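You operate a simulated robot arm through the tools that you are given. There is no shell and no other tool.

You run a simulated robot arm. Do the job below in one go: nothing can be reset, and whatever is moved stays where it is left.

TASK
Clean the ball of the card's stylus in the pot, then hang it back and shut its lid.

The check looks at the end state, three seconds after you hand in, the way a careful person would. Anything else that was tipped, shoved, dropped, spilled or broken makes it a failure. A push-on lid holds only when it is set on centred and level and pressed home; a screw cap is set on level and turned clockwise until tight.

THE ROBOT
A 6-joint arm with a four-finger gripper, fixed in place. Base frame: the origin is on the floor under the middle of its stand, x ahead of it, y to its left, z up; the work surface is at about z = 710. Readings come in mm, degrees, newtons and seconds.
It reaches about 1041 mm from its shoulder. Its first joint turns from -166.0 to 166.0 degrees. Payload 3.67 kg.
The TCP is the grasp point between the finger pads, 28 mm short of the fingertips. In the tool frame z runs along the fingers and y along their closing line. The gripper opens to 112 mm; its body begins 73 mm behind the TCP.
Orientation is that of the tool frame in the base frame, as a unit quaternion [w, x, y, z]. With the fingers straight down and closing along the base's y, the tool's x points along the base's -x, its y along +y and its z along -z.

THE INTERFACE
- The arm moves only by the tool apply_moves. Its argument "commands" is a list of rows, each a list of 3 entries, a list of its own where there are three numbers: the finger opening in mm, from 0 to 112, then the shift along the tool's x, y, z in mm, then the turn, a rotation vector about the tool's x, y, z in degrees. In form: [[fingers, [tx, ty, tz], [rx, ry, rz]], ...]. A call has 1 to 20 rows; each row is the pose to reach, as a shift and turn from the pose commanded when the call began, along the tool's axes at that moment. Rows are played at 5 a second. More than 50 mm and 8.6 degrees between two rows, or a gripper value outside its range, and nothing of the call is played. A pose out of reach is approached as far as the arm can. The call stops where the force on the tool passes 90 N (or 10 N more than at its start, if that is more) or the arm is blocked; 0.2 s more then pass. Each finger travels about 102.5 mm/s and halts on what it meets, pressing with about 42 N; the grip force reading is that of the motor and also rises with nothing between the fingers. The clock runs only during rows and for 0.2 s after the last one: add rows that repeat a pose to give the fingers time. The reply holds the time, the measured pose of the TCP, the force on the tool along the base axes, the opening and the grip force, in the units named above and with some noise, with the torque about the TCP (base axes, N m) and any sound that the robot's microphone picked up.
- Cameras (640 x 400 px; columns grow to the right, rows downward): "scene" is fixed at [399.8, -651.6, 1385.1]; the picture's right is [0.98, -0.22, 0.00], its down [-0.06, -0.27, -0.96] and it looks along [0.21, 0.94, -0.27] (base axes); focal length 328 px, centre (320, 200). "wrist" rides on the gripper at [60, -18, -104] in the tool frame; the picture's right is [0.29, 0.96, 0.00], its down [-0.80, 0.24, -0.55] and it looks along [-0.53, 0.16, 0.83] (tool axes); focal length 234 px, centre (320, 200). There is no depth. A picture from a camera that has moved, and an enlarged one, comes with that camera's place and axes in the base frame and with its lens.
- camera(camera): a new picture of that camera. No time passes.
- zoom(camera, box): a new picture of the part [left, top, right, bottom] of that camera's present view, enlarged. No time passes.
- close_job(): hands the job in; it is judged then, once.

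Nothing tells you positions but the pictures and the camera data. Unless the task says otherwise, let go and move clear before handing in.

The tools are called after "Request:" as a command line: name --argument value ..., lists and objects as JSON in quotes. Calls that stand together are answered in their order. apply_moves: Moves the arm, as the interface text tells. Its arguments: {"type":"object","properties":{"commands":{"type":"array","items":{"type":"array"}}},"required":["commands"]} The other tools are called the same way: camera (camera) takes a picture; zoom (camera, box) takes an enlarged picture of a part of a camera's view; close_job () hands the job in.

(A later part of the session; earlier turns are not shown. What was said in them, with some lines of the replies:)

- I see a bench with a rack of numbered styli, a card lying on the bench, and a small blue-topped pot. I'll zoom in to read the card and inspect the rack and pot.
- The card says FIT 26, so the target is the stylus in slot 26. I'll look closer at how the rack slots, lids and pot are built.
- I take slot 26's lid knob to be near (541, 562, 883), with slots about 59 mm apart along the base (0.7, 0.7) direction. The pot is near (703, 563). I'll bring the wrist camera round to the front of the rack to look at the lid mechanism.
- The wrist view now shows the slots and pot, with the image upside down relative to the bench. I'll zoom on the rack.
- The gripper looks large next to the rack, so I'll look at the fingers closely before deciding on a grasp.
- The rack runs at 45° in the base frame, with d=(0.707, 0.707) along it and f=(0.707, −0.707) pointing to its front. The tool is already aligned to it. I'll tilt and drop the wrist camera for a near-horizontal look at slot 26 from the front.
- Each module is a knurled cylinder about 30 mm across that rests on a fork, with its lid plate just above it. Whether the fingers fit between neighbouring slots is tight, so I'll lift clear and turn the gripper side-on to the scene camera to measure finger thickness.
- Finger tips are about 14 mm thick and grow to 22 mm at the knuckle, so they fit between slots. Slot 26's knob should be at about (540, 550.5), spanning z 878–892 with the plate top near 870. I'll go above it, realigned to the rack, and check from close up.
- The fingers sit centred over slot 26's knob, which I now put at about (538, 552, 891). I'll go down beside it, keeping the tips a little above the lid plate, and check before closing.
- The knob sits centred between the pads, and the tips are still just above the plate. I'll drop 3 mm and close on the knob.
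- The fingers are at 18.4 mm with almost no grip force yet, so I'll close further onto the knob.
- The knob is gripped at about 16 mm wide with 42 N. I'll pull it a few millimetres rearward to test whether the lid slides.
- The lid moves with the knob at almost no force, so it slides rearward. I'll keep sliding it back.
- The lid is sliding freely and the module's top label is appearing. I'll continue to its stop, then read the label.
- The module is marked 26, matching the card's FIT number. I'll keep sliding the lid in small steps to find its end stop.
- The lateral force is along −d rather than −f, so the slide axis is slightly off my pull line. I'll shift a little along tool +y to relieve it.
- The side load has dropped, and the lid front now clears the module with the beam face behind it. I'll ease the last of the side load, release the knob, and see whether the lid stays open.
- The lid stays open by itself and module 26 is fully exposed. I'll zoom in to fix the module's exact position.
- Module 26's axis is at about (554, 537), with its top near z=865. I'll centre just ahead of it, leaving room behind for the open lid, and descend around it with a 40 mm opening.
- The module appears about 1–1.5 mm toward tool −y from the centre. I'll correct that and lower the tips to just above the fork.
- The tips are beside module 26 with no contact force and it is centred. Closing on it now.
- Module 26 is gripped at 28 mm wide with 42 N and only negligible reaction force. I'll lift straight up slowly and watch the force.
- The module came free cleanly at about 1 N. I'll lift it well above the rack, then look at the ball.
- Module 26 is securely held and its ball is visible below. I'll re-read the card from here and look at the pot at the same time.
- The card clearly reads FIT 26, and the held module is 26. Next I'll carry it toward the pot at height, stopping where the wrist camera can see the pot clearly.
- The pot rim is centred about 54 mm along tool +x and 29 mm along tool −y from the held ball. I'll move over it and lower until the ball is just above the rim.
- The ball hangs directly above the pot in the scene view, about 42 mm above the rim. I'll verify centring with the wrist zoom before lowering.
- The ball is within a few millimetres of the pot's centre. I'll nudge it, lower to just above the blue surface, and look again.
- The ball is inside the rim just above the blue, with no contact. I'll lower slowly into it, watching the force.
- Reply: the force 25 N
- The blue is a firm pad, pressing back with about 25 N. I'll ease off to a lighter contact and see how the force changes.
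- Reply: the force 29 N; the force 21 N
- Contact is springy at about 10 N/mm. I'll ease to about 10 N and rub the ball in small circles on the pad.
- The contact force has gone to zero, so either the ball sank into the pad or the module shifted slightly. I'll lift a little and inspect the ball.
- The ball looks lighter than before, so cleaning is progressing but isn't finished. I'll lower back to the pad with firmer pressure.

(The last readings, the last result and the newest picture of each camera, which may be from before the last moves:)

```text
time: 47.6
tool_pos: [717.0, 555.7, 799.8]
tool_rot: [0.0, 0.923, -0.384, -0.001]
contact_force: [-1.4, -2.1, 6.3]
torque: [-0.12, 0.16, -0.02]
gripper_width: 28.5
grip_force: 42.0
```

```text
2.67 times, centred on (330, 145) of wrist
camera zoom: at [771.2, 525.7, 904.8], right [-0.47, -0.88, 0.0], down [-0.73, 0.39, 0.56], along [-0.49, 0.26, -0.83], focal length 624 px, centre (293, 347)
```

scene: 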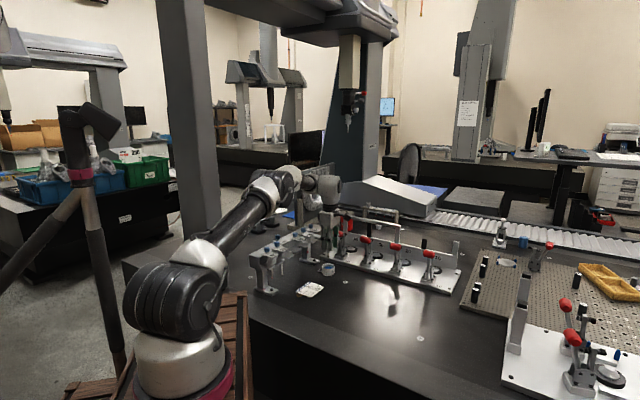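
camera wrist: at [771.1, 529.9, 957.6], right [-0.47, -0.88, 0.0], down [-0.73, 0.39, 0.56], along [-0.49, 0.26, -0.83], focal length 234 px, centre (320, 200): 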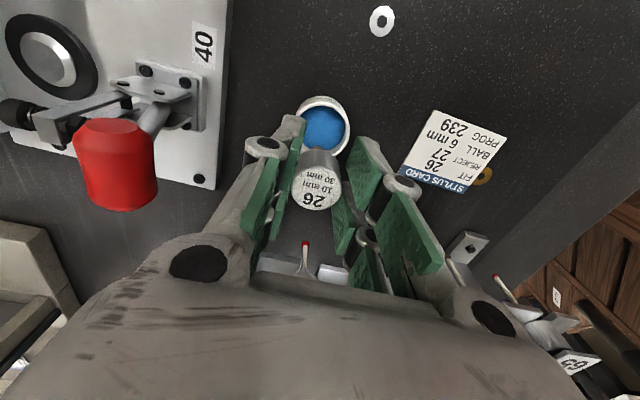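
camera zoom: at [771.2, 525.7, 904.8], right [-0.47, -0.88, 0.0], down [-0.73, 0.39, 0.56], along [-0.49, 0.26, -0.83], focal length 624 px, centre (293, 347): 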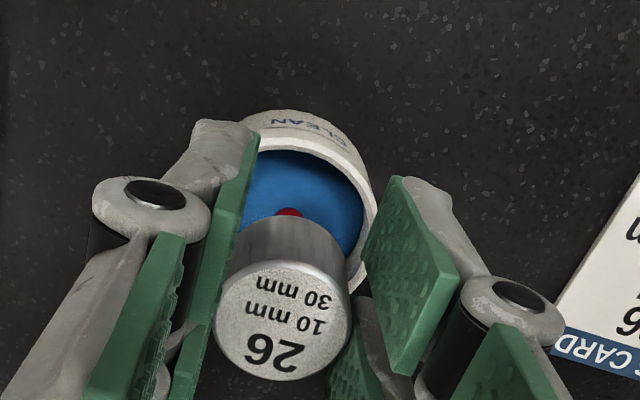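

The ball is now bright red, so it is clean. I'll lift straight out and check the ball and how the module sits in the grip.

Request:
apply_moves --commands '[[24, [0, 0, -6], [0, 0, 0]], [24, [0, 0, -14], [0, 0, 0]], [24, [0, 0, -24], [0, 0, 0]], [24, [0, 0, -36], [0, 0, 0]], [24, [0, 0, -48], [0, 0, 0]]]'

Request:
zoom --camera "scene" --box '[318, 235, 348, 265]'

Request:
zoom --camera "wrist" --box '[270, 70, 390, 220]'

Request:
zoom --camera "scene" --box '[320, 255, 350, 285]'

```text
time: 48.8
tool_pos: [716.4, 556.3, 847.1]
tool_rot: [0.0, 0.924, -0.383, -0.001]
contact_force: [-0.2, 0.4, -0.3]
torque: [0.0, 0.01, -0.03]
gripper_width: 28.3
grip_force: 42.1
```

```text
13.33 times, centred on (333, 250) of scene
camera zoom: at [399.8, -651.6, 1385.1], right [0.98, -0.22, 0.0], down [-0.06, -0.27, -0.96], along [0.21, 0.94, -0.27], focal length 4379 px, centre (147, -467)
```

zoom: 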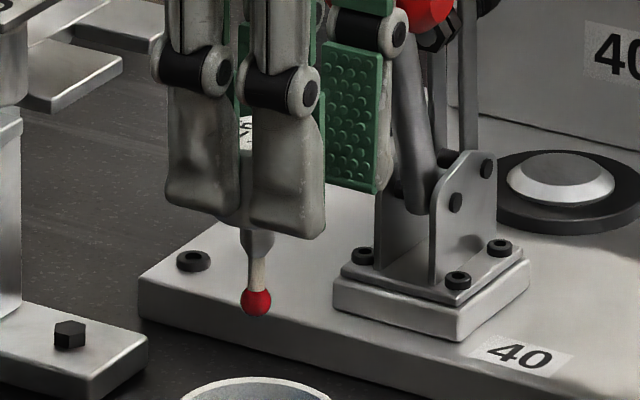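

```text
2.67 times, centred on (330, 145) of wrist
camera zoom: at [771.0, 526.8, 952.4], right [-0.47, -0.88, 0.0], down [-0.73, 0.39, 0.56], along [-0.49, 0.26, -0.83], focal length 624 px, centre (293, 347)
```

zoom: 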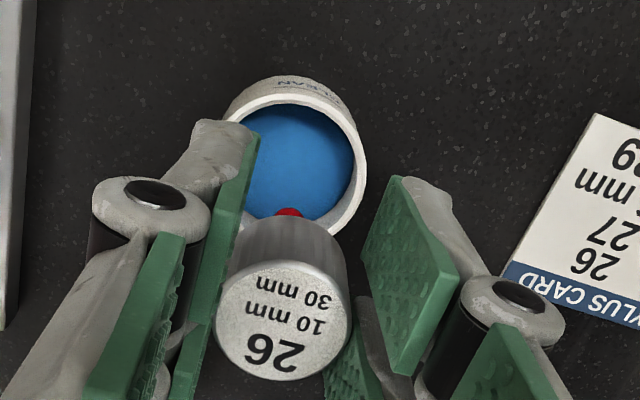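

```text
13.33 times, centred on (335, 270) of scene
camera zoom: at [399.8, -651.6, 1385.1], right [0.98, -0.22, 0.0], down [-0.06, -0.27, -0.96], along [0.21, 0.94, -0.27], focal length 4379 px, centre (120, -733)
```

zoom: 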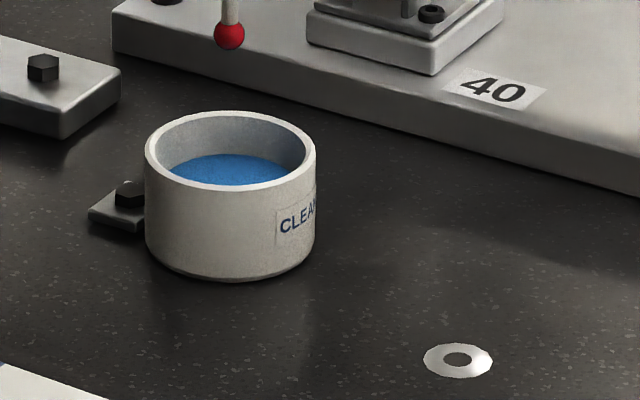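

The ball is clean red, the pot is undisturbed, and the stylus hangs straight. The module has slipped up only about 1.7 mm in the grip. I'll go up and back over slot 26.

Request:
apply_moves --commands '[[24, [0, 0, -25], [0, 0, 0]], [24, [0, 0, -50], [0, 0, 0]], [24, [0, 0, -75], [0, 0, 0]], [24, [0, 0, -100], [0, 0, 0]], [24, [0, 0, -125], [0, 0, 0]], [24, [0, 0, -149], [0, 0, 0]], [24, [-8, 10.5, -149], [0, 0, 0]], [24, [-18, 23.5, -149], [0, 0, 0]], [24, [-28, 37, -149], [0, 0, 0]], [24, [-38, 50, -149], [0, 0, 0]], [24, [-48, 63.5, -149], [0, 0, 0]], [24, [-58, 77, -149], [0, 0, 0]], [24, [-68, 90, -149], [0, 0, 0]], [24, [-78, 103.5, -149], [0, 0, 0]], [24, [-88, 117, -149], [0, 0, 0]], [24, [-94, 125, -149], [0, 0, 0]], [24, [-96.3, 128, -149], [0, 0, 0]], [24, [-96.3, 128, -149], [0, 0, 0]]]'

Request:
camera --camera "wrist"

Request:
zoom --camera "wrist" --box '[230, 90, 430, 230]'

Request:
zoom --camera "scene" --box '[265, 195, 325, 255]'

```text
time: 52.6
tool_pos: [556.9, 533.4, 995.7]
tool_rot: [-0.001, 0.924, -0.382, -0.001]
contact_force: [-0.1, 0.7, -0.5]
torque: [0.01, 0.01, 0.0]
gripper_width: 28.3
grip_force: 42.4
```

```text
taken
camera wrist: at [612.0, 503.5, 1101.4], right [-0.47, -0.88, 0.0], down [-0.73, 0.39, 0.56], along [-0.49, 0.26, -0.83], focal length 234 px, centre (320, 200)
```

wrist: 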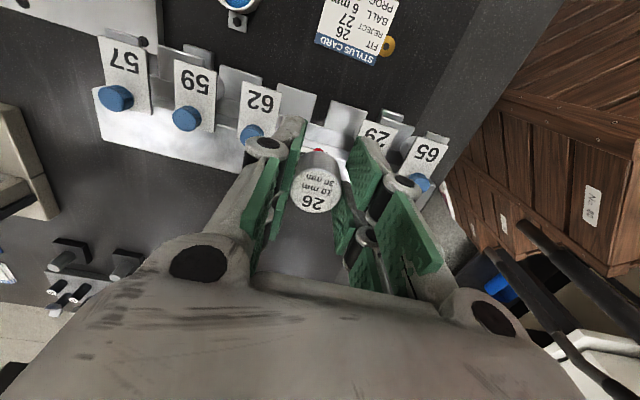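

```text
2.86 times, centred on (330, 160) of wrist
camera zoom: at [612.0, 503.5, 1101.4], right [-0.47, -0.88, 0.0], down [-0.73, 0.39, 0.56], along [-0.49, 0.26, -0.83], focal length 669 px, centre (291, 314)
```

zoom: 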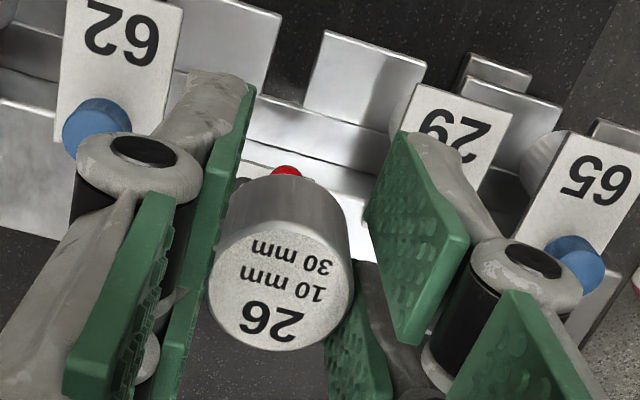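

```text
6.67 times, centred on (295, 225) of scene
camera zoom: at [399.8, -651.6, 1385.1], right [0.98, -0.22, 0.0], down [-0.06, -0.27, -0.96], along [0.21, 0.94, -0.27], focal length 2189 px, centre (487, 33)
```

zoom: 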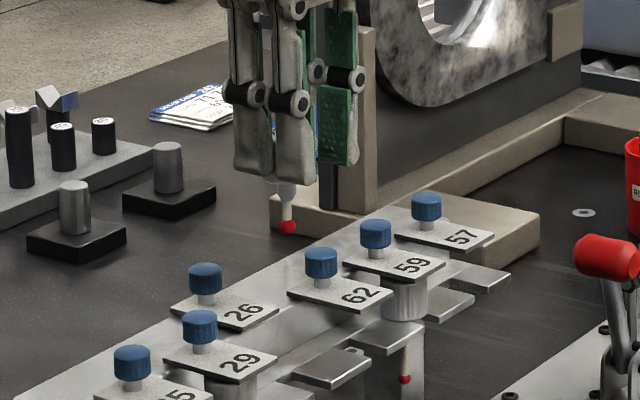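

Slot 26's fork gap is centred under the held module, spanning roughly ±8.4 mm in tool y. I'll lower until the ball is just above the fork and check again.

Request:
apply_moves --commands '[[24, [0, 0, 14], [0, 0, 0]], [24, [0, 0, 28], [0, 0, 0]], [24, [0, 0, 42], [0, 0, 0]], [24, [0, 0, 56], [0, 0, 0]], [24, [0, 0, 68], [0, 0, 0]], [24, [0, 0, 78], [0, 0, 0]], [24, [0, 0, 83], [0, 0, 0]]]'

Request:
zoom --camera "wrist" --box '[230, 70, 430, 230]'

Request:
zoom --camera "scene" --box '[275, 220, 315, 260]'

```text
time: 54.2
tool_pos: [557.6, 533.3, 912.4]
tool_rot: [-0.001, 0.924, -0.383, 0.0]
contact_force: [0.4, 0.3, -0.8]
torque: [0.02, -0.03, 0.03]
gripper_width: 28.3
grip_force: 42.0
```

```text
2.50 times, centred on (330, 150) of wrist
camera zoom: at [612.3, 503.7, 1017.5], right [-0.47, -0.88, 0.0], down [-0.73, 0.39, 0.56], along [-0.49, 0.26, -0.83], focal length 585 px, centre (295, 325)
```

zoom: 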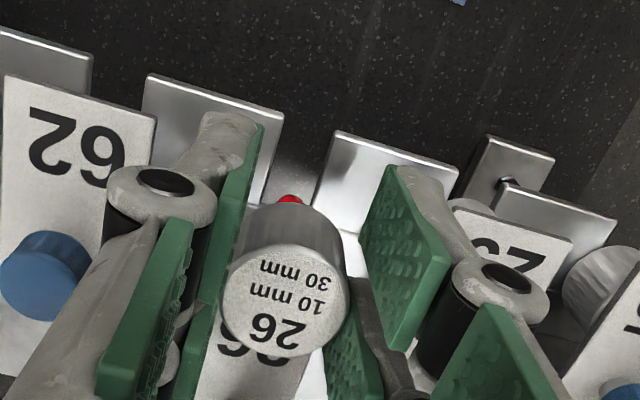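

```text
10.00 times, centred on (295, 240) of scene
camera zoom: at [399.8, -651.6, 1385.1], right [0.98, -0.22, 0.0], down [-0.06, -0.27, -0.96], along [0.21, 0.94, -0.27], focal length 3284 px, centre (570, -200)
```

zoom: 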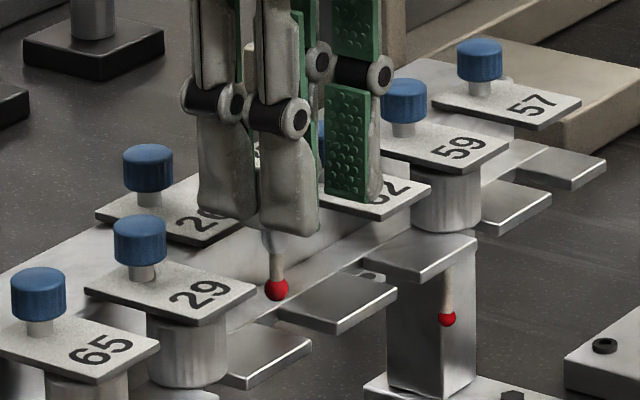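

The ball lines up with the fork gap to within about a millimetre. I'll nudge 0.6 mm and lower in, slowing toward the seat.

Request:
apply_moves --commands '[[24, [0, 0.6, 6], [0, 0, 0]], [24, [0, 0.6, 12], [0, 0, 0]], [24, [0, 0.6, 18], [0, 0, 0]], [24, [0, 0.6, 24], [0, 0, 0]], [24, [0, 0.6, 30], [0, 0, 0]], [24, [0, 0.6, 35], [0, 0, 0]], [24, [0, 0.6, 38], [0, 0, 0]]]'

Request:
zoom --camera "wrist" --box '[230, 70, 430, 230]'

Request:
zoom --camera "scene" --box '[275, 225, 315, 265]'

```text
time: 55.8
tool_pos: [556.9, 532.8, 876.4]
tool_rot: [0.0, 0.924, -0.382, -0.001]
contact_force: [0.2, -1.0, -0.9]
torque: [-0.04, 0.01, 0.0]
gripper_width: 28.2
grip_force: 42.1
```

```text
2.50 times, centred on (330, 150) of wrist
camera zoom: at [612.0, 502.8, 980.7], right [-0.47, -0.88, 0.0], down [-0.73, 0.39, 0.56], along [-0.49, 0.26, -0.83], focal length 585 px, centre (295, 325)
```

zoom: 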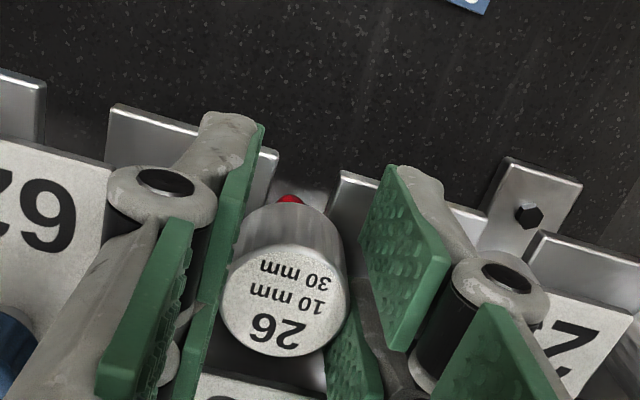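

```text
10.00 times, centred on (295, 245) of scene
camera zoom: at [399.8, -651.6, 1385.1], right [0.98, -0.22, 0.0], down [-0.06, -0.27, -0.96], along [0.21, 0.94, -0.27], focal length 3284 px, centre (570, -250)
```

zoom: 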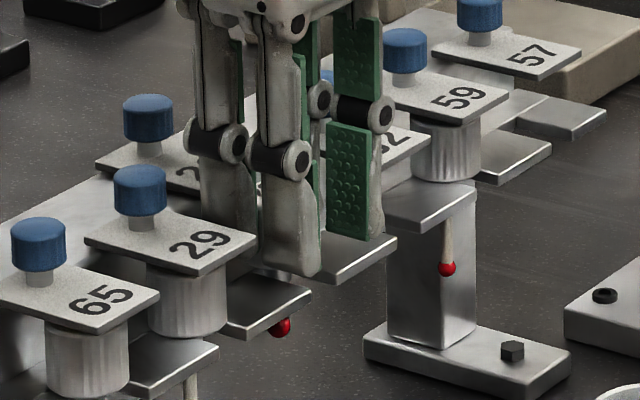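

The ball has passed through the fork and the module is about 4 mm above its seat. I'll lower the rest in small steps.

Request:
apply_moves --commands '[[24, [0, 0, 1], [0, 0, 0]], [24, [0, 0, 2], [0, 0, 0]], [24, [0, 0, 3], [0, 0, 0]], [24, [0, 0, 3.5], [0, 0, 0]], [24, [0, 0, 4], [0, 0, 0]]]'

```text
time: 57.0
tool_pos: [557.5, 533.6, 870.7]
tool_rot: [-0.001, 0.923, -0.384, 0.0]
contact_force: [0.0, 0.2, 0.0]
torque: [-0.01, 0.01, -0.01]
gripper_width: 28.3
grip_force: 42.0
```

Request:
apply_moves --commands '[[24, [0, 0, 0.5], [0, 0, 0]], [24, [0, 0, 0.5], [0, 0, 0]]]'

Request:
zoom --camera "scene" --box '[275, 225, 315, 265]'

```text
time: 57.6
tool_pos: [557.7, 533.0, 870.7]
tool_rot: [0.0, 0.924, -0.383, -0.001]
contact_force: [-0.2, 0.5, -0.1]
torque: [0.01, -0.03, -0.03]
gripper_width: 28.3
grip_force: 41.8
```

```text
10.00 times, centred on (295, 245) of scene
camera zoom: at [399.8, -651.6, 1385.1], right [0.98, -0.22, 0.0], down [-0.06, -0.27, -0.96], along [0.21, 0.94, -0.27], focal length 3284 px, centre (570, -250)
```

zoom: 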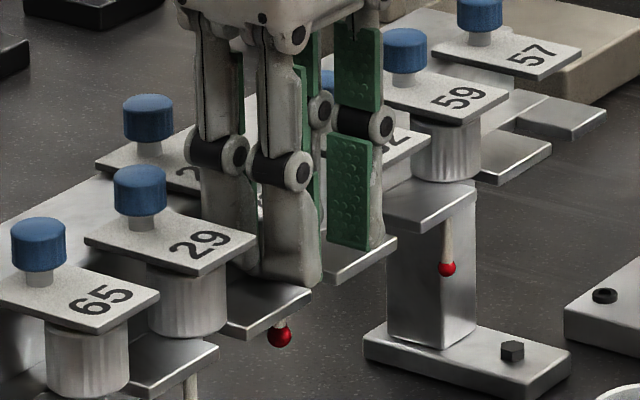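

Request:
apply_moves --commands '[[24, [0, 0, 0.5], [0, 0, 0]], [24, [0, 0, 0.5], [0, 0, 0]]]'

Request:
zoom --camera "wrist" --box '[230, 70, 430, 230]'

```text
time: 58.2
tool_pos: [558.6, 533.6, 870.7]
tool_rot: [0.0, 0.924, -0.383, 0.0]
contact_force: [-0.5, 0.5, 0.3]
torque: [-0.01, -0.03, -0.01]
gripper_width: 28.0
grip_force: 41.8
```

```text
2.50 times, centred on (330, 150) of wrist
camera zoom: at [612.2, 503.1, 975.4], right [-0.47, -0.88, 0.0], down [-0.73, 0.39, 0.56], along [-0.49, 0.26, -0.83], focal length 585 px, centre (295, 325)
```

zoom: 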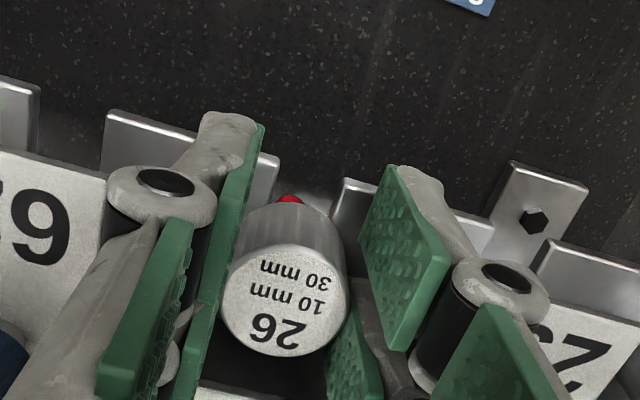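

Request:
apply_moves --commands '[[24, [0, 0, 0.5], [0, 0, 0]], [24, [0, 0, 0.5], [0, 0, 0]]]'

Request:
apply_moves --commands '[[24, [0, 0, 0.5], [0, 0, 0]], [24, [0, 0, 0.5], [0, 0, 0]]]'

Request:
zoom --camera "scene" --box '[275, 225, 315, 265]'

```text
time: 58.8
tool_pos: [557.5, 532.6, 871.6]
tool_rot: [-0.001, 0.924, -0.383, -0.001]
contact_force: [1.9, -0.6, 3.8]
torque: [0.09, -0.04, -0.05]
gripper_width: 28.3
grip_force: 42.0
```

```text
time: 59.4
tool_pos: [556.1, 533.1, 869.0]
tool_rot: [-0.001, 0.924, -0.383, -0.001]
contact_force: [0.6, -2.6, 7.9]
torque: [0.09, -0.07, 0.02]
gripper_width: 28.8
grip_force: 41.8
```

```text
10.00 times, centred on (295, 245) of scene
camera zoom: at [399.8, -651.6, 1385.1], right [0.98, -0.22, 0.0], down [-0.06, -0.27, -0.96], along [0.21, 0.94, -0.27], focal length 3284 px, centre (570, -250)
```

zoom: 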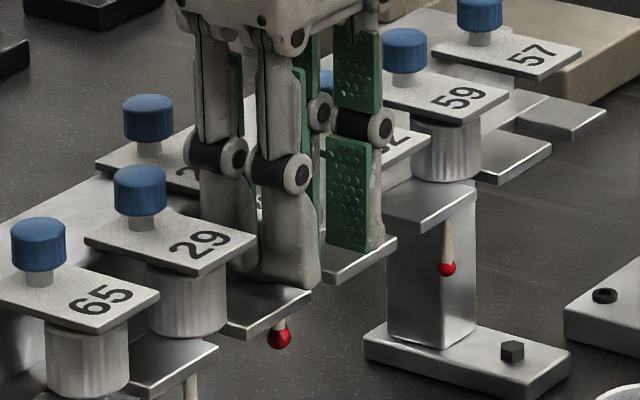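

The module is seated, with about 8 N on the fork, but it sits roughly 1.5 mm too far back compared with before. I'll lift a hair, shift forward 1.5 mm, and reseat.

Request:
apply_moves --commands '[[24, [0, 0, -1], [0, 0, 0]], [24, [0, 0, -2], [0, 0, 0]], [24, [0.8, 0, -2], [0, 0, 0]], [24, [1.5, 0, -2], [0, 0, 0]], [24, [1.5, 0, -1], [0, 0, 0]], [24, [1.5, 0, -0.4], [0, 0, 0]], [24, [1.5, 0, -0.4], [0, 0, 0]]]'

Request:
zoom --camera "scene" --box '[275, 225, 315, 265]'

Request:
zoom --camera "wrist" --box '[230, 70, 430, 230]'

```text
time: 61.0
tool_pos: [558.2, 532.7, 869.0]
tool_rot: [-0.001, 0.924, -0.382, -0.002]
contact_force: [1.3, 1.2, 4.0]
torque: [0.05, -0.04, 0.04]
gripper_width: 28.2
grip_force: 42.1
```

```text
10.00 times, centred on (295, 245) of scene
camera zoom: at [399.8, -651.6, 1385.1], right [0.98, -0.22, 0.0], down [-0.06, -0.27, -0.96], along [0.21, 0.94, -0.27], focal length 3284 px, centre (570, -250)
```

zoom: 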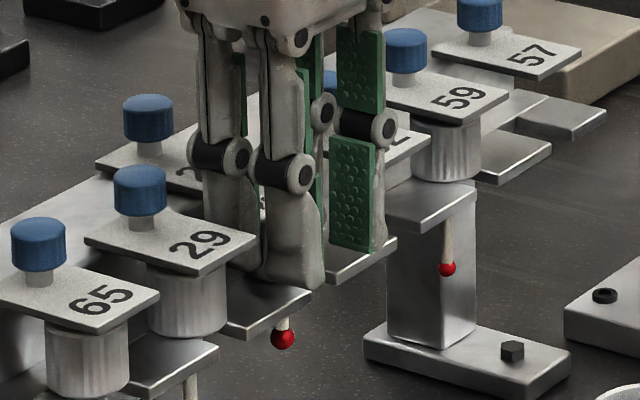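

```text
2.50 times, centred on (330, 150) of wrist
camera zoom: at [613.1, 502.8, 975.1], right [-0.47, -0.88, 0.0], down [-0.73, 0.39, 0.56], along [-0.49, 0.26, -0.83], focal length 585 px, centre (295, 325)
```

zoom: 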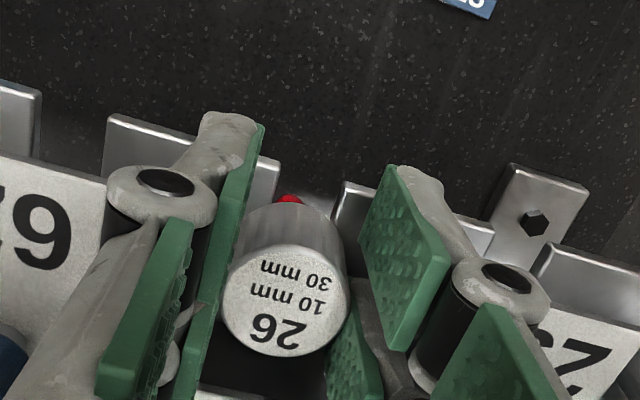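

The ball is back at its original image position and the module rests on the fork. I'll release gently.

Request:
apply_moves --commands '[[28, [0, 0, 0], [0, 0, 0]], [30, [0, 0, 0], [0, 0, 0]], [33, [0, 0, 0], [0, 0, 0]], [37, [0, 0, 0], [0, 0, 0]], [40, [0, 0, 0], [0, 0, 0]], [40, [0, 0, 0], [0, 0, 0]]]'

Request:
zoom --camera "scene" --box '[275, 225, 315, 265]'

Request:
zoom --camera "wrist" --box '[230, 70, 430, 230]'

```text
time: 62.4
tool_pos: [558.0, 533.3, 870.2]
tool_rot: [0.0, 0.924, -0.383, -0.001]
contact_force: [0.5, 0.0, 0.0]
torque: [0.01, -0.02, 0.03]
gripper_width: 39.8
grip_force: 0.1
```

```text
10.00 times, centred on (295, 245) of scene
camera zoom: at [399.8, -651.6, 1385.1], right [0.98, -0.22, 0.0], down [-0.06, -0.27, -0.96], along [0.21, 0.94, -0.27], focal length 3284 px, centre (570, -250)
```

zoom: 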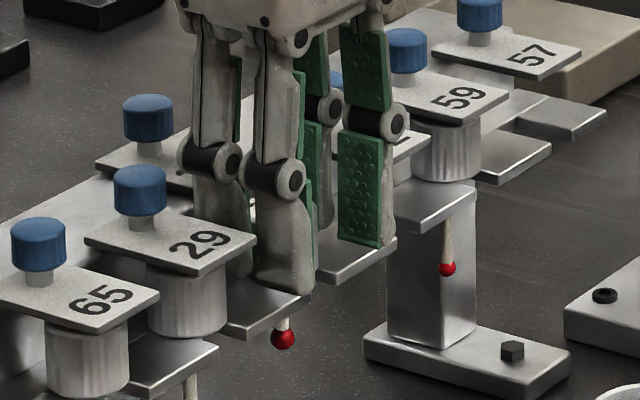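

```text
2.50 times, centred on (330, 150) of wrist
camera zoom: at [613.0, 502.7, 974.8], right [-0.47, -0.88, 0.0], down [-0.73, 0.39, 0.56], along [-0.49, 0.26, -0.83], focal length 585 px, centre (295, 325)
```

zoom: 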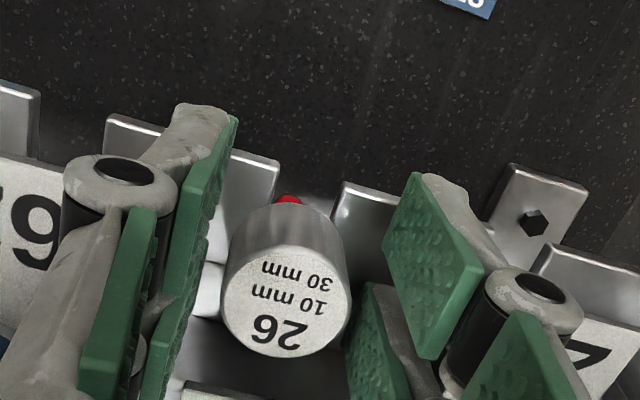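

The module is free and sitting upright in its fork. I'll rise straight up and look at it from above.

Request:
apply_moves --commands '[[40, [0, 0, -5], [0, 0, 0]], [40, [0, 0, -12], [0, 0, 0]], [40, [0, 0, -22], [0, 0, 0]], [40, [0, 0, -34], [0, 0, 0]], [40, [0, 0, -48], [0, 0, 0]], [40, [0, 0, -64], [0, 0, 0]], [40, [0, 0, -80], [0, 0, 0]], [40, [0, 0, -98], [0, 0, 0]], [40, [0, 0, -115], [0, 0, 0]]]'

Request:
zoom --camera "wrist" --box '[230, 70, 430, 230]'

Request:
zoom --camera "scene" --box '[265, 215, 325, 265]'

```text
time: 64.4
tool_pos: [557.6, 531.6, 985.4]
tool_rot: [0.0, 0.924, -0.382, 0.0]
contact_force: [-0.6, 0.5, -0.3]
torque: [-0.02, 0.0, -0.01]
gripper_width: 40.0
grip_force: 0.0
```

```text
2.50 times, centred on (330, 150) of wrist
camera zoom: at [612.7, 501.1, 1090.3], right [-0.47, -0.88, 0.0], down [-0.73, 0.39, 0.56], along [-0.49, 0.26, -0.83], focal length 585 px, centre (295, 325)
```

zoom: 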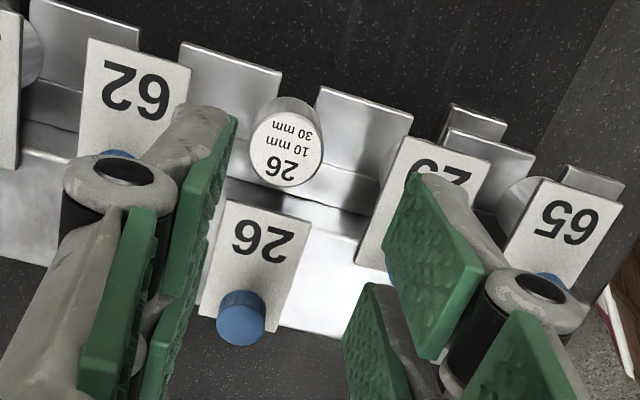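

```text
8.00 times, centred on (295, 240) of scene
camera zoom: at [399.8, -651.6, 1385.1], right [0.98, -0.22, 0.0], down [-0.06, -0.27, -0.96], along [0.21, 0.94, -0.27], focal length 2627 px, centre (520, -120)
```

zoom: 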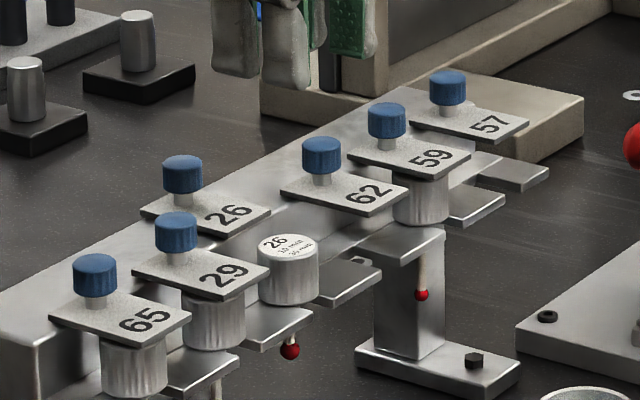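

Module 26 is hanging in its slot with a clean red ball. Next I'll move over the open lid's knob and come down beside it.

Request:
apply_moves --commands '[[44, [-14, 0, 0], [0, 0, 0]], [44, [-28, 0, 0], [0, 0, 0]], [44, [-42, 0, 0], [0, 0, 0]], [44, [-56, 0, 0], [0, 0, 0]], [44, [-72, 0, 0], [0, 0, 0]], [44, [-72, 0, 15], [0, 0, 0]], [44, [-72, 0, 30], [0, 0, 0]], [44, [-72, 0, 40], [0, 0, 0]]]'

Request:
zoom --camera "wrist" --box '[230, 70, 430, 230]'

Request:
zoom --camera "scene" --box '[255, 205, 325, 255]'

```text
time: 66.2
tool_pos: [506.8, 582.6, 945.3]
tool_rot: [-0.001, 0.924, -0.382, 0.0]
contact_force: [0.3, -0.2, 0.1]
torque: [-0.02, -0.01, 0.01]
gripper_width: 43.8
grip_force: 0.1
```

```text
2.50 times, centred on (330, 150) of wrist
camera zoom: at [562.0, 552.7, 1050.3], right [-0.47, -0.88, 0.0], down [-0.73, 0.39, 0.56], along [-0.49, 0.26, -0.83], focal length 585 px, centre (295, 325)
```

zoom: 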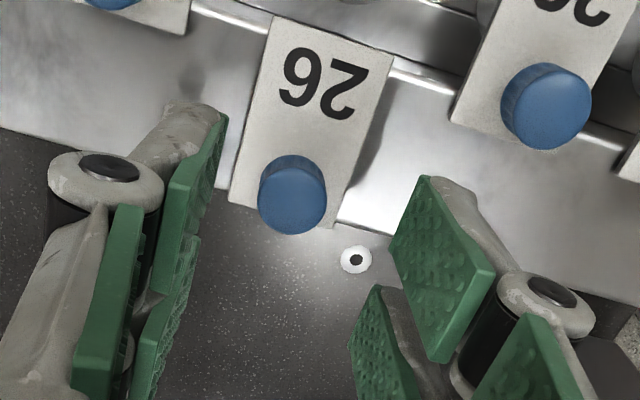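

```text
8.00 times, centred on (290, 230) of scene
camera zoom: at [399.8, -651.6, 1385.1], right [0.98, -0.22, 0.0], down [-0.06, -0.27, -0.96], along [0.21, 0.94, -0.27], focal length 2627 px, centre (560, -40)
```

zoom: 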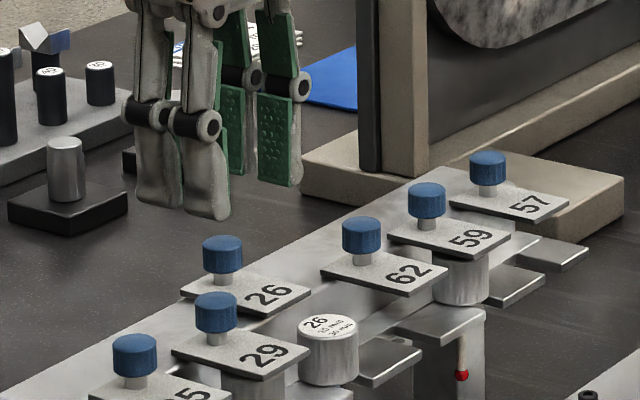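

The knob is within about a millimetre of centre. I'll correct slightly, drop to grip height, and close on it.

Request:
apply_moves --commands '[[44, [-2, -0.8, 10], [0, 0, 0]], [44, [-2, -0.8, 20], [0, 0, 0]], [44, [-2, -0.8, 30], [0, 0, 0]], [44, [-2, -0.8, 36], [0, 0, 0]], [44, [-2, -0.8, 40], [0, 0, 0]], [44, [-2, -0.8, 40], [0, 0, 0]]]'

Request:
zoom --camera "wrist" --box '[230, 80, 430, 220]'

```text
time: 67.6
tool_pos: [507.2, 584.6, 906.1]
tool_rot: [-0.001, 0.924, -0.383, -0.002]
contact_force: [-1.2, -1.0, 0.8]
torque: [-0.01, 0.01, -0.01]
gripper_width: 43.8
grip_force: 0.1
```

```text
2.86 times, centred on (330, 150) of wrist
camera zoom: at [561.8, 554.8, 1009.8], right [-0.47, -0.88, 0.0], down [-0.73, 0.39, 0.56], along [-0.49, 0.26, -0.83], focal length 669 px, centre (291, 343)
```

zoom: 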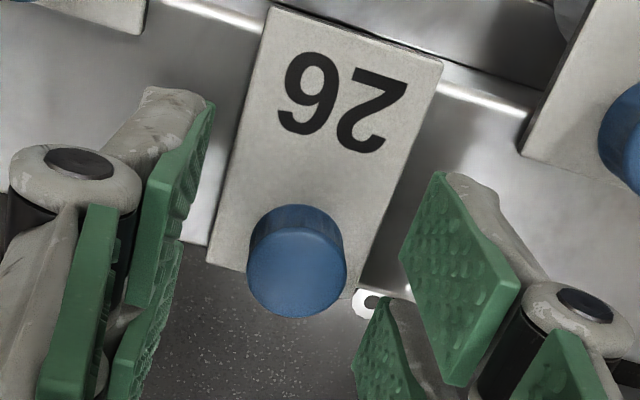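

Request:
apply_moves --commands '[[34, [0, 0, 0], [0, 0, 0]], [26, [0, 0, 0], [0, 0, 0]], [20, [0, 0, 0], [0, 0, 0]], [15, [0, 0, 0], [0, 0, 0]], [10, [0, 0, 0], [0, 0, 0]], [10, [0, 0, 0], [0, 0, 0]]]'

Request:
zoom --camera "wrist" --box '[230, 80, 430, 220]'

```text
time: 69.0
tool_pos: [505.1, 584.2, 905.5]
tool_rot: [0.0, 0.924, -0.383, -0.001]
contact_force: [-6.5, -8.0, 0.1]
torque: [-0.58, 0.23, 0.03]
gripper_width: 16.1
grip_force: 42.0
```

```text
2.86 times, centred on (330, 150) of wrist
camera zoom: at [561.3, 554.3, 1009.7], right [-0.47, -0.88, 0.0], down [-0.73, 0.39, 0.56], along [-0.49, 0.26, -0.83], focal length 669 px, centre (291, 343)
```

zoom: 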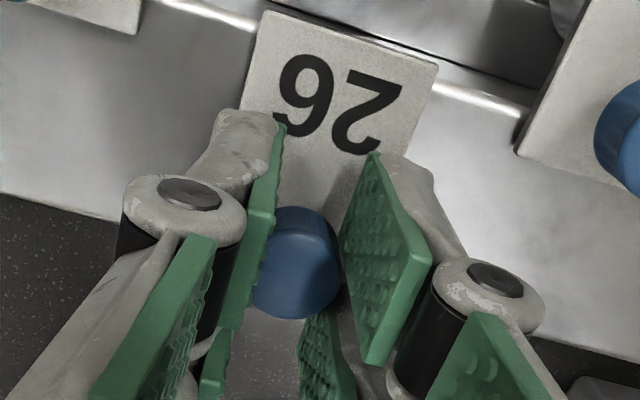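

The knob is gripped with a small side load. I'll relieve it and start sliding the lid forward.

Request:
apply_moves --commands '[[10, [0, 0.5, 0], [0, 0, 0]], [10, [0, 1.0, 0], [0, 0, 0]], [10, [2, 1.0, 0], [0, 0, 0]], [10, [4, 1.0, 0], [0, 0, 0]], [10, [6, 0.9, 0], [0, 0, 0]], [10, [8, 0.8, 0], [0, 0, 0]]]'

Request:
zoom --camera "wrist" --box '[230, 80, 430, 220]'

```text
time: 70.4
tool_pos: [510.4, 579.4, 904.9]
tool_rot: [0.0, 0.924, -0.382, -0.001]
contact_force: [1.7, 2.8, 0.2]
torque: [0.74, -0.43, 0.0]
gripper_width: 16.4
grip_force: 42.5
```

```text
2.86 times, centred on (330, 150) of wrist
camera zoom: at [566.1, 549.3, 1009.7], right [-0.47, -0.88, 0.0], down [-0.73, 0.39, 0.56], along [-0.49, 0.26, -0.83], focal length 669 px, centre (291, 343)
```

zoom: 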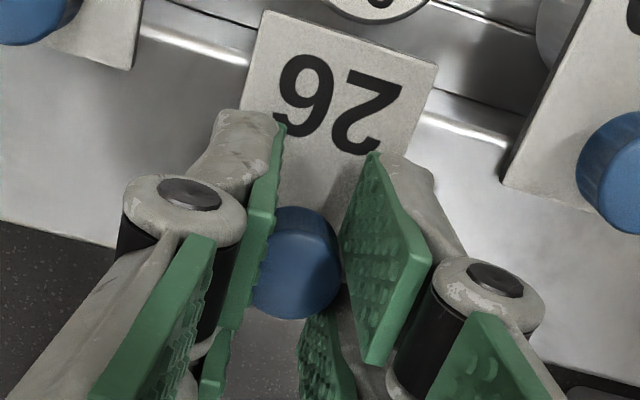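

Request:
apply_moves --commands '[[10, [2, 0, 0], [0, 0, 0]], [10, [4, 0, 0], [0, 0, 0]], [10, [6, -0.1, 0], [0, 0, 0]], [10, [8, -0.1, 0], [0, 0, 0]]]'

Request:
zoom --camera "wrist" --box '[230, 60, 430, 220]'

Request:
zoom --camera "scene" --box '[265, 220, 325, 260]'

```text
time: 71.4
tool_pos: [516.9, 572.3, 905.7]
tool_rot: [0.0, 0.924, -0.383, -0.001]
contact_force: [-1.3, -1.1, 0.4]
torque: [-0.33, 0.17, 0.01]
gripper_width: 16.2
grip_force: 42.0
```

```text
2.50 times, centred on (330, 140) of wrist
camera zoom: at [572.8, 542.8, 1009.8], right [-0.47, -0.88, 0.0], down [-0.73, 0.39, 0.56], along [-0.49, 0.26, -0.83], focal length 585 px, centre (295, 350)
```

zoom: 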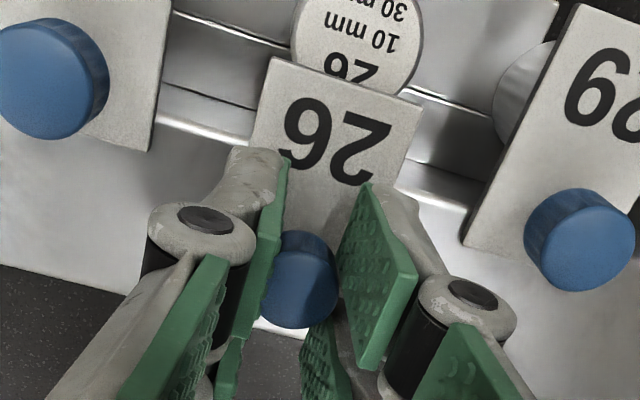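

```text
10.00 times, centred on (295, 240) of scene
camera zoom: at [399.8, -651.6, 1385.1], right [0.98, -0.22, 0.0], down [-0.06, -0.27, -0.96], along [0.21, 0.94, -0.27], focal length 3284 px, centre (570, -200)
```

zoom: 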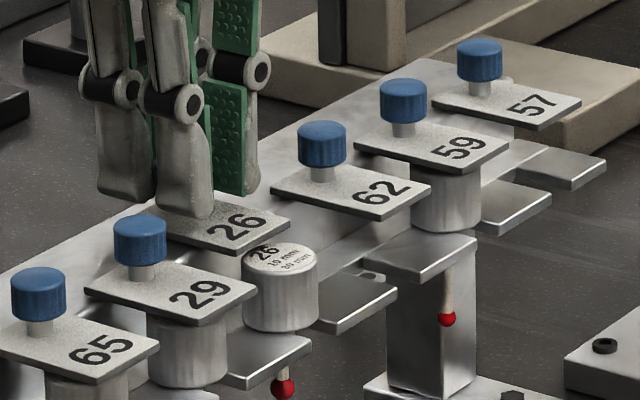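

The lid is starting to pass over the module with very low forces. I'll continue forward in small steps.

Request:
apply_moves --commands '[[10, [2, 0, 0], [0, 0, 0]], [10, [4, 0, 0], [0, 0, 0]], [10, [6, -0.1, 0], [0, 0, 0]], [10, [8, -0.1, 0], [0, 0, 0]]]'

Request:
apply_moves --commands '[[10, [2, 0, 0], [0, 0, 0]], [10, [4, 0, 0], [0, 0, 0]], [10, [6, -0.1, 0], [0, 0, 0]], [10, [8, -0.1, 0], [0, 0, 0]]]'

Request:
zoom --camera "wrist" --box '[230, 60, 430, 220]'

Request:
zoom --camera "scene" --box '[265, 220, 325, 260]'

```text
time: 72.4
tool_pos: [524.2, 567.5, 904.6]
tool_rot: [0.0, 0.924, -0.383, -0.001]
contact_force: [-1.5, -1.1, -0.3]
torque: [-0.47, 0.09, -0.02]
gripper_width: 16.3
grip_force: 42.1
```

```text
time: 73.4
tool_pos: [528.8, 562.6, 904.6]
tool_rot: [0.0, 0.924, -0.383, -0.001]
contact_force: [-6.8, -5.8, 0.2]
torque: [0.35, 0.04, -0.03]
gripper_width: 16.4
grip_force: 41.7
```

```text
2.50 times, centred on (330, 140) of wrist
camera zoom: at [583.3, 532.3, 1009.8], right [-0.47, -0.88, 0.0], down [-0.73, 0.39, 0.56], along [-0.49, 0.26, -0.83], focal length 585 px, centre (295, 350)
```

zoom: 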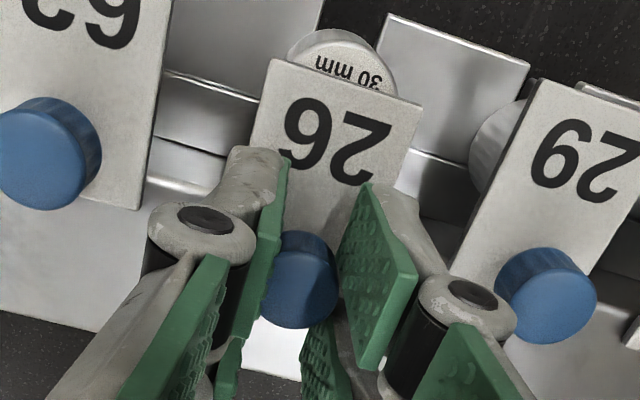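

```text
10.00 times, centred on (295, 240) of scene
camera zoom: at [399.8, -651.6, 1385.1], right [0.98, -0.22, 0.0], down [-0.06, -0.27, -0.96], along [0.21, 0.94, -0.27], focal length 3284 px, centre (570, -200)
```

zoom: 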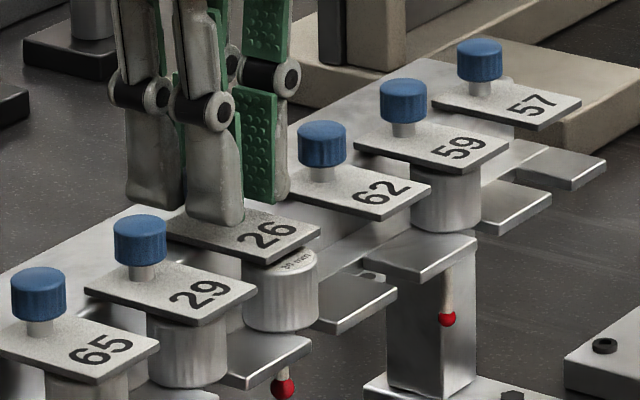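

Only a small side load shows, so I'll relieve it and go on toward the closed stop.

Request:
apply_moves --commands '[[10, [1, 0.4, 0], [0, 0, 0]], [10, [2, 0.7, 0], [0, 0, 0]], [10, [4, 0.7, 0], [0, 0, 0]], [10, [6, 0.7, 0], [0, 0, 0]], [10, [8, 0.7, 0], [0, 0, 0]]]'

Request:
zoom --camera "wrist" --box '[230, 60, 430, 220]'

Request:
zoom --camera "scene" --box '[265, 220, 325, 260]'

```text
time: 74.6
tool_pos: [533.9, 555.2, 905.0]
tool_rot: [-0.001, 0.924, -0.383, 0.0]
contact_force: [5.7, 4.7, -0.1]
torque: [-0.48, 0.08, -0.03]
gripper_width: 16.7
grip_force: 42.2
```

```text
2.50 times, centred on (330, 140) of wrist
camera zoom: at [589.2, 525.8, 1009.8], right [-0.47, -0.88, 0.0], down [-0.73, 0.39, 0.56], along [-0.49, 0.26, -0.83], focal length 585 px, centre (295, 350)
```

zoom: 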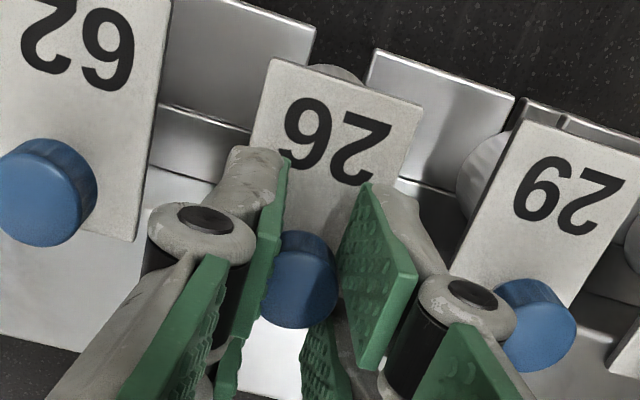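

```text
10.00 times, centred on (295, 240) of scene
camera zoom: at [399.8, -651.6, 1385.1], right [0.98, -0.22, 0.0], down [-0.06, -0.27, -0.96], along [0.21, 0.94, -0.27], focal length 3284 px, centre (570, -200)
```

zoom: 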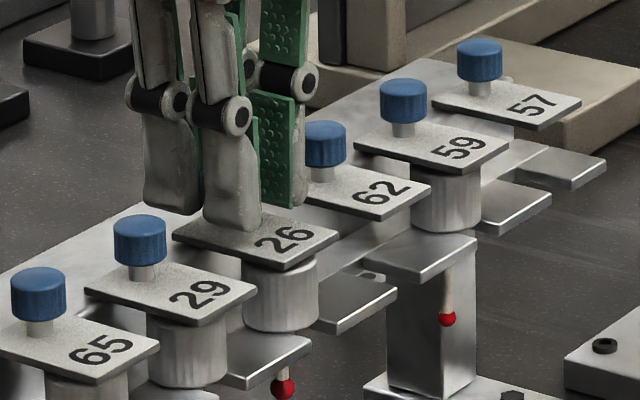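

About 4 mm remain to the original closed position. I'll continue in 1 mm steps to feel for the stop.

Request:
apply_moves --commands '[[10, [1, -0.4, 0], [0, 0, 0]], [10, [2, -0.4, 0], [0, 0, 0]], [10, [3, -0.4, 0], [0, 0, 0]], [10, [3, -0.4, 0], [0, 0, 0]]]'

Request:
apply_moves --commands '[[10, [0.7, 0, 0], [0, 0, 0]], [10, [1.4, 0, 0], [0, 0, 0]], [10, [1.4, 0, 0], [0, 0, 0]]]'

Request:
zoom --camera "wrist" --box '[230, 60, 430, 220]'

Request:
zoom --camera "scene" --box '[265, 220, 325, 260]'

```text
time: 75.6
tool_pos: [535.9, 553.9, 905.7]
tool_rot: [-0.001, 0.924, -0.383, -0.001]
contact_force: [5.4, 3.1, -0.1]
torque: [0.25, 0.06, -0.01]
gripper_width: 16.5
grip_force: 41.8
```

```text
time: 76.4
tool_pos: [537.4, 552.4, 906.0]
tool_rot: [-0.001, 0.924, -0.383, -0.001]
contact_force: [4.6, 2.9, 4.8]
torque: [-0.06, -0.06, -0.01]
gripper_width: 16.2
grip_force: 41.9
```

```text
2.50 times, centred on (330, 140) of wrist
camera zoom: at [592.1, 523.1, 1009.8], right [-0.47, -0.88, 0.0], down [-0.73, 0.39, 0.56], along [-0.49, 0.26, -0.83], focal length 585 px, centre (295, 350)
```

zoom: 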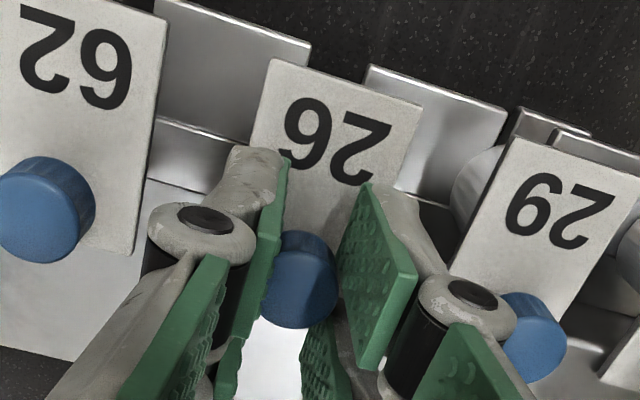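

```text
10.00 times, centred on (295, 240) of scene
camera zoom: at [399.8, -651.6, 1385.1], right [0.98, -0.22, 0.0], down [-0.06, -0.27, -0.96], along [0.21, 0.94, -0.27], focal length 3284 px, centre (570, -200)
```

zoom: 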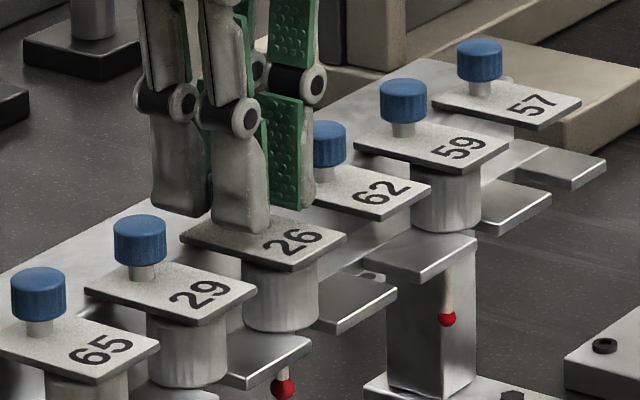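

The lid is almost exactly at its original position. I'll press gently forward to be sure it is against its stop.

Request:
apply_moves --commands '[[10, [0.5, 0, 0], [0, 0, 0]], [10, [1.0, 0, 0], [0, 0, 0]], [10, [1.0, 0, 0], [0, 0, 0]]]'

```text
time: 77.2
tool_pos: [537.9, 551.8, 906.0]
tool_rot: [0.0, 0.924, -0.383, -0.001]
contact_force: [0.2, 6.6, 0.4]
torque: [0.38, -0.16, 0.04]
gripper_width: 16.4
grip_force: 42.1
```

Request:
apply_moves --commands '[[10, [0.5, 0, 0], [0, 0, 0]], [10, [1.0, 0, 0], [0, 0, 0]], [10, [1.0, 0, 0], [0, 0, 0]]]'

Request:
zoom --camera "wrist" --box '[230, 60, 430, 220]'

```text
time: 78.0
tool_pos: [536.0, 553.6, 905.4]
tool_rot: [0.0, 0.924, -0.383, -0.001]
contact_force: [-9.3, 13.4, -0.4]
torque: [0.23, 0.38, 0.08]
gripper_width: 16.3
grip_force: 41.4
```

```text
2.50 times, centred on (330, 140) of wrist
camera zoom: at [592.7, 522.7, 1009.8], right [-0.47, -0.88, 0.0], down [-0.73, 0.39, 0.56], along [-0.49, 0.26, -0.83], focal length 585 px, centre (295, 350)
```

zoom: 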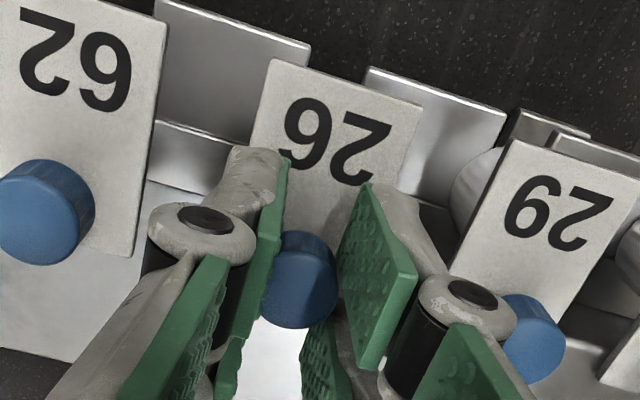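

The forward force rose sharply to about 16 N, so the lid is against its closed stop. I'll take out the preload, release the knob and rise clear.

Request:
apply_moves --commands '[[10, [-0.8, 0, 0], [0, 0, 0]], [14, [-0.8, 0, 0], [0, 0, 0]], [18, [-0.8, 0, 0], [0, 0, 0]], [24, [-0.8, 0, 0], [0, 0, 0]], [34, [-0.8, 0, 0], [0, 0, 0]], [42, [-0.8, 0, 0], [0, 0, 0]], [42, [-0.8, 0, 0], [0, 0, 0]]]'

Request:
zoom --camera "wrist" --box '[230, 60, 430, 220]'

Request:
apply_moves --commands '[[42, [0, 0, -8], [0, 0, 0]], [42, [0, 0, -18], [0, 0, 0]], [42, [0, 0, -30], [0, 0, 0]], [42, [0, 0, -45], [0, 0, 0]], [42, [0, 0, -65], [0, 0, 0]], [42, [0, 0, -90], [0, 0, 0]], [42, [0, 0, -115], [0, 0, 0]], [42, [0, 0, -140], [0, 0, 0]]]'

Request:
camera --camera "wrist"

Request:
zoom --camera "scene" --box '[265, 220, 325, 260]'

Request:
zoom --camera "scene" --box '[230, 210, 350, 310]'

```text
time: 79.6
tool_pos: [539.3, 552.0, 904.7]
tool_rot: [0.0, 0.924, -0.383, -0.001]
contact_force: [0.0, -0.1, -0.4]
torque: [-0.02, -0.02, -0.02]
gripper_width: 42.1
grip_force: 0.2
```

```text
2.50 times, centred on (330, 140) of wrist
camera zoom: at [593.6, 522.4, 1009.8], right [-0.47, -0.88, 0.0], down [-0.73, 0.39, 0.56], along [-0.49, 0.26, -0.83], focal length 585 px, centre (295, 350)
```

zoom: 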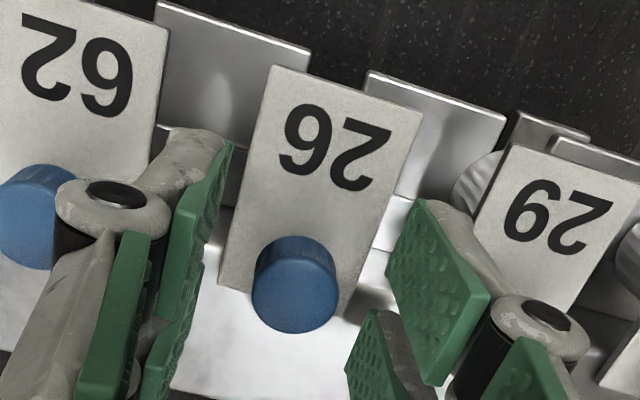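

```text
time: 81.4
tool_pos: [539.1, 551.2, 1044.5]
tool_rot: [0.0, 0.924, -0.382, 0.0]
contact_force: [0.2, -0.1, -0.3]
torque: [0.03, -0.01, -0.04]
gripper_width: 41.9
grip_force: 0.0
```

```text
taken
camera wrist: at [594.1, 522.1, 1151.0], right [-0.47, -0.88, 0.0], down [-0.73, 0.39, 0.56], along [-0.49, 0.26, -0.83], focal length 234 px, centre (320, 200)
```

wrist: 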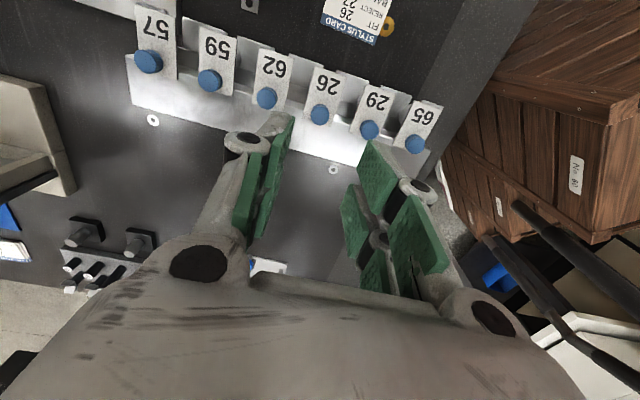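

```text
10.00 times, centred on (295, 240) of scene
camera zoom: at [399.8, -651.6, 1385.1], right [0.98, -0.22, 0.0], down [-0.06, -0.27, -0.96], along [0.21, 0.94, -0.27], focal length 3284 px, centre (570, -200)
```

zoom: 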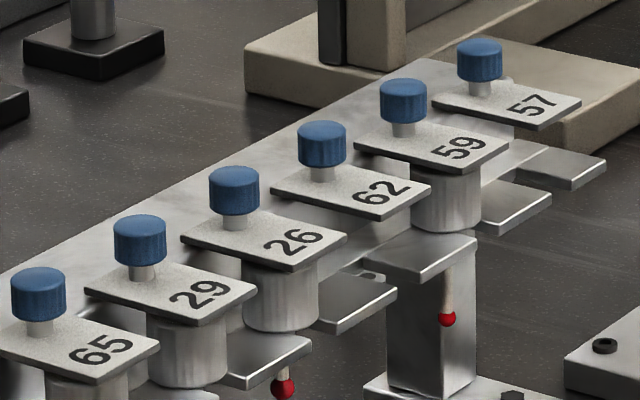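

```text
4.00 times, centred on (290, 260) of scene
camera zoom: at [399.8, -651.6, 1385.1], right [0.98, -0.22, 0.0], down [-0.06, -0.27, -0.96], along [0.21, 0.94, -0.27], focal length 1314 px, centre (440, -40)
```

zoom: 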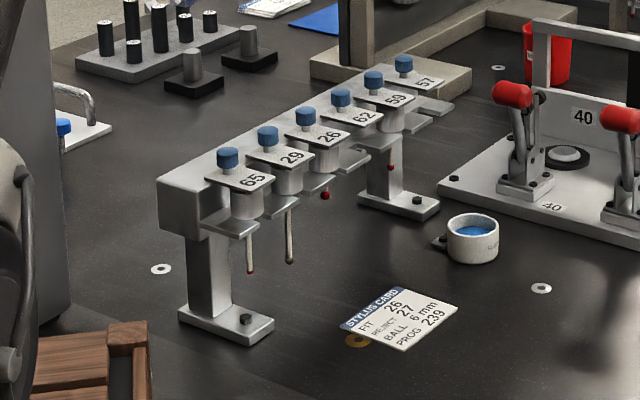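

The rack looks as it did at the start: the lid is shut and module 26 hangs below it with a red ball. I'll take one last close look at the ball before handing in.

Request:
zoom --camera "scene" --box '[285, 245, 305, 265]'

Request:
camera --camera "scene"

```text
16.00 times, centred on (295, 255) of scene
camera zoom: at [399.8, -651.6, 1385.1], right [0.98, -0.22, 0.0], down [-0.06, -0.27, -0.96], along [0.21, 0.94, -0.27], focal length 5254 px, centre (720, -680)
```

zoom: 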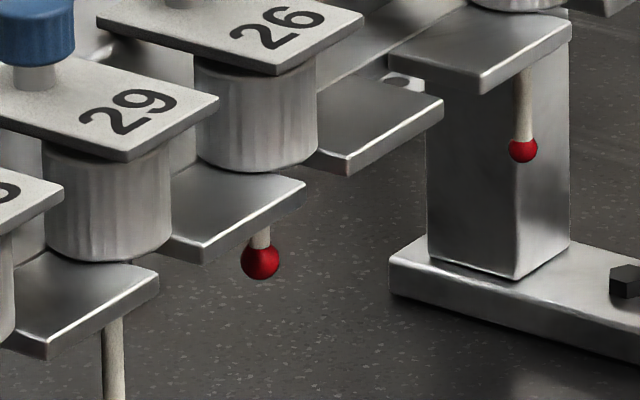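

```text
taken
```

scene: 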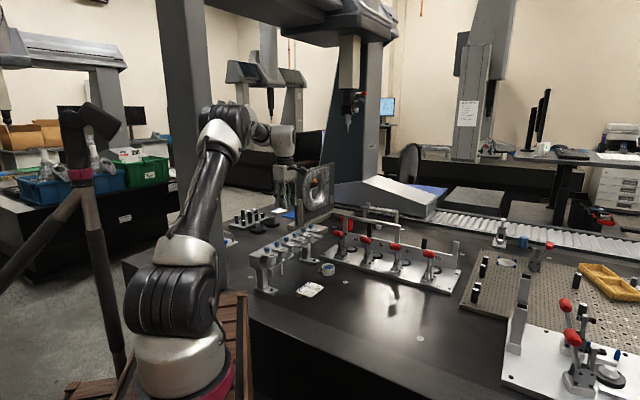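

Stylus 26 hangs upright in its slot with a clean red ball, and its lid is shut. The pot, card and neighbouring slots look undisturbed, and the arm is clear, so I'm handing the job in.

Request:
close_job

```text
The job is handed in.
```

I cleaned stylus 26's ball in the pot, hung it back in its slot and shut its lid, then handed the job in. I don't have the check's result.

- **Which stylus:** the card reads FIT 26, and the module in slot 26 is marked 26. The card also says BALL 6 mm, while the module is marked 10 mm and 30 mm. I went by the number, since no other slot carries it.
- **Cleaning:** the pot holds a firm blue pad. I rubbed the ball on it in small circles, in two rounds, and it went from brown to bright red.
- **Hanging it back:** the stylus is seated in its fork. Its ball sits at the same spot in the scene camera picture as before, to within about a millimetre.
- **Lid:** it slid forward until it met its closed stop, and it lines up with its starting position in the pictures.

The last pictures show the pot, card and neighbouring slots unchanged. I let go and moved the arm up clear of the rack before handing in.
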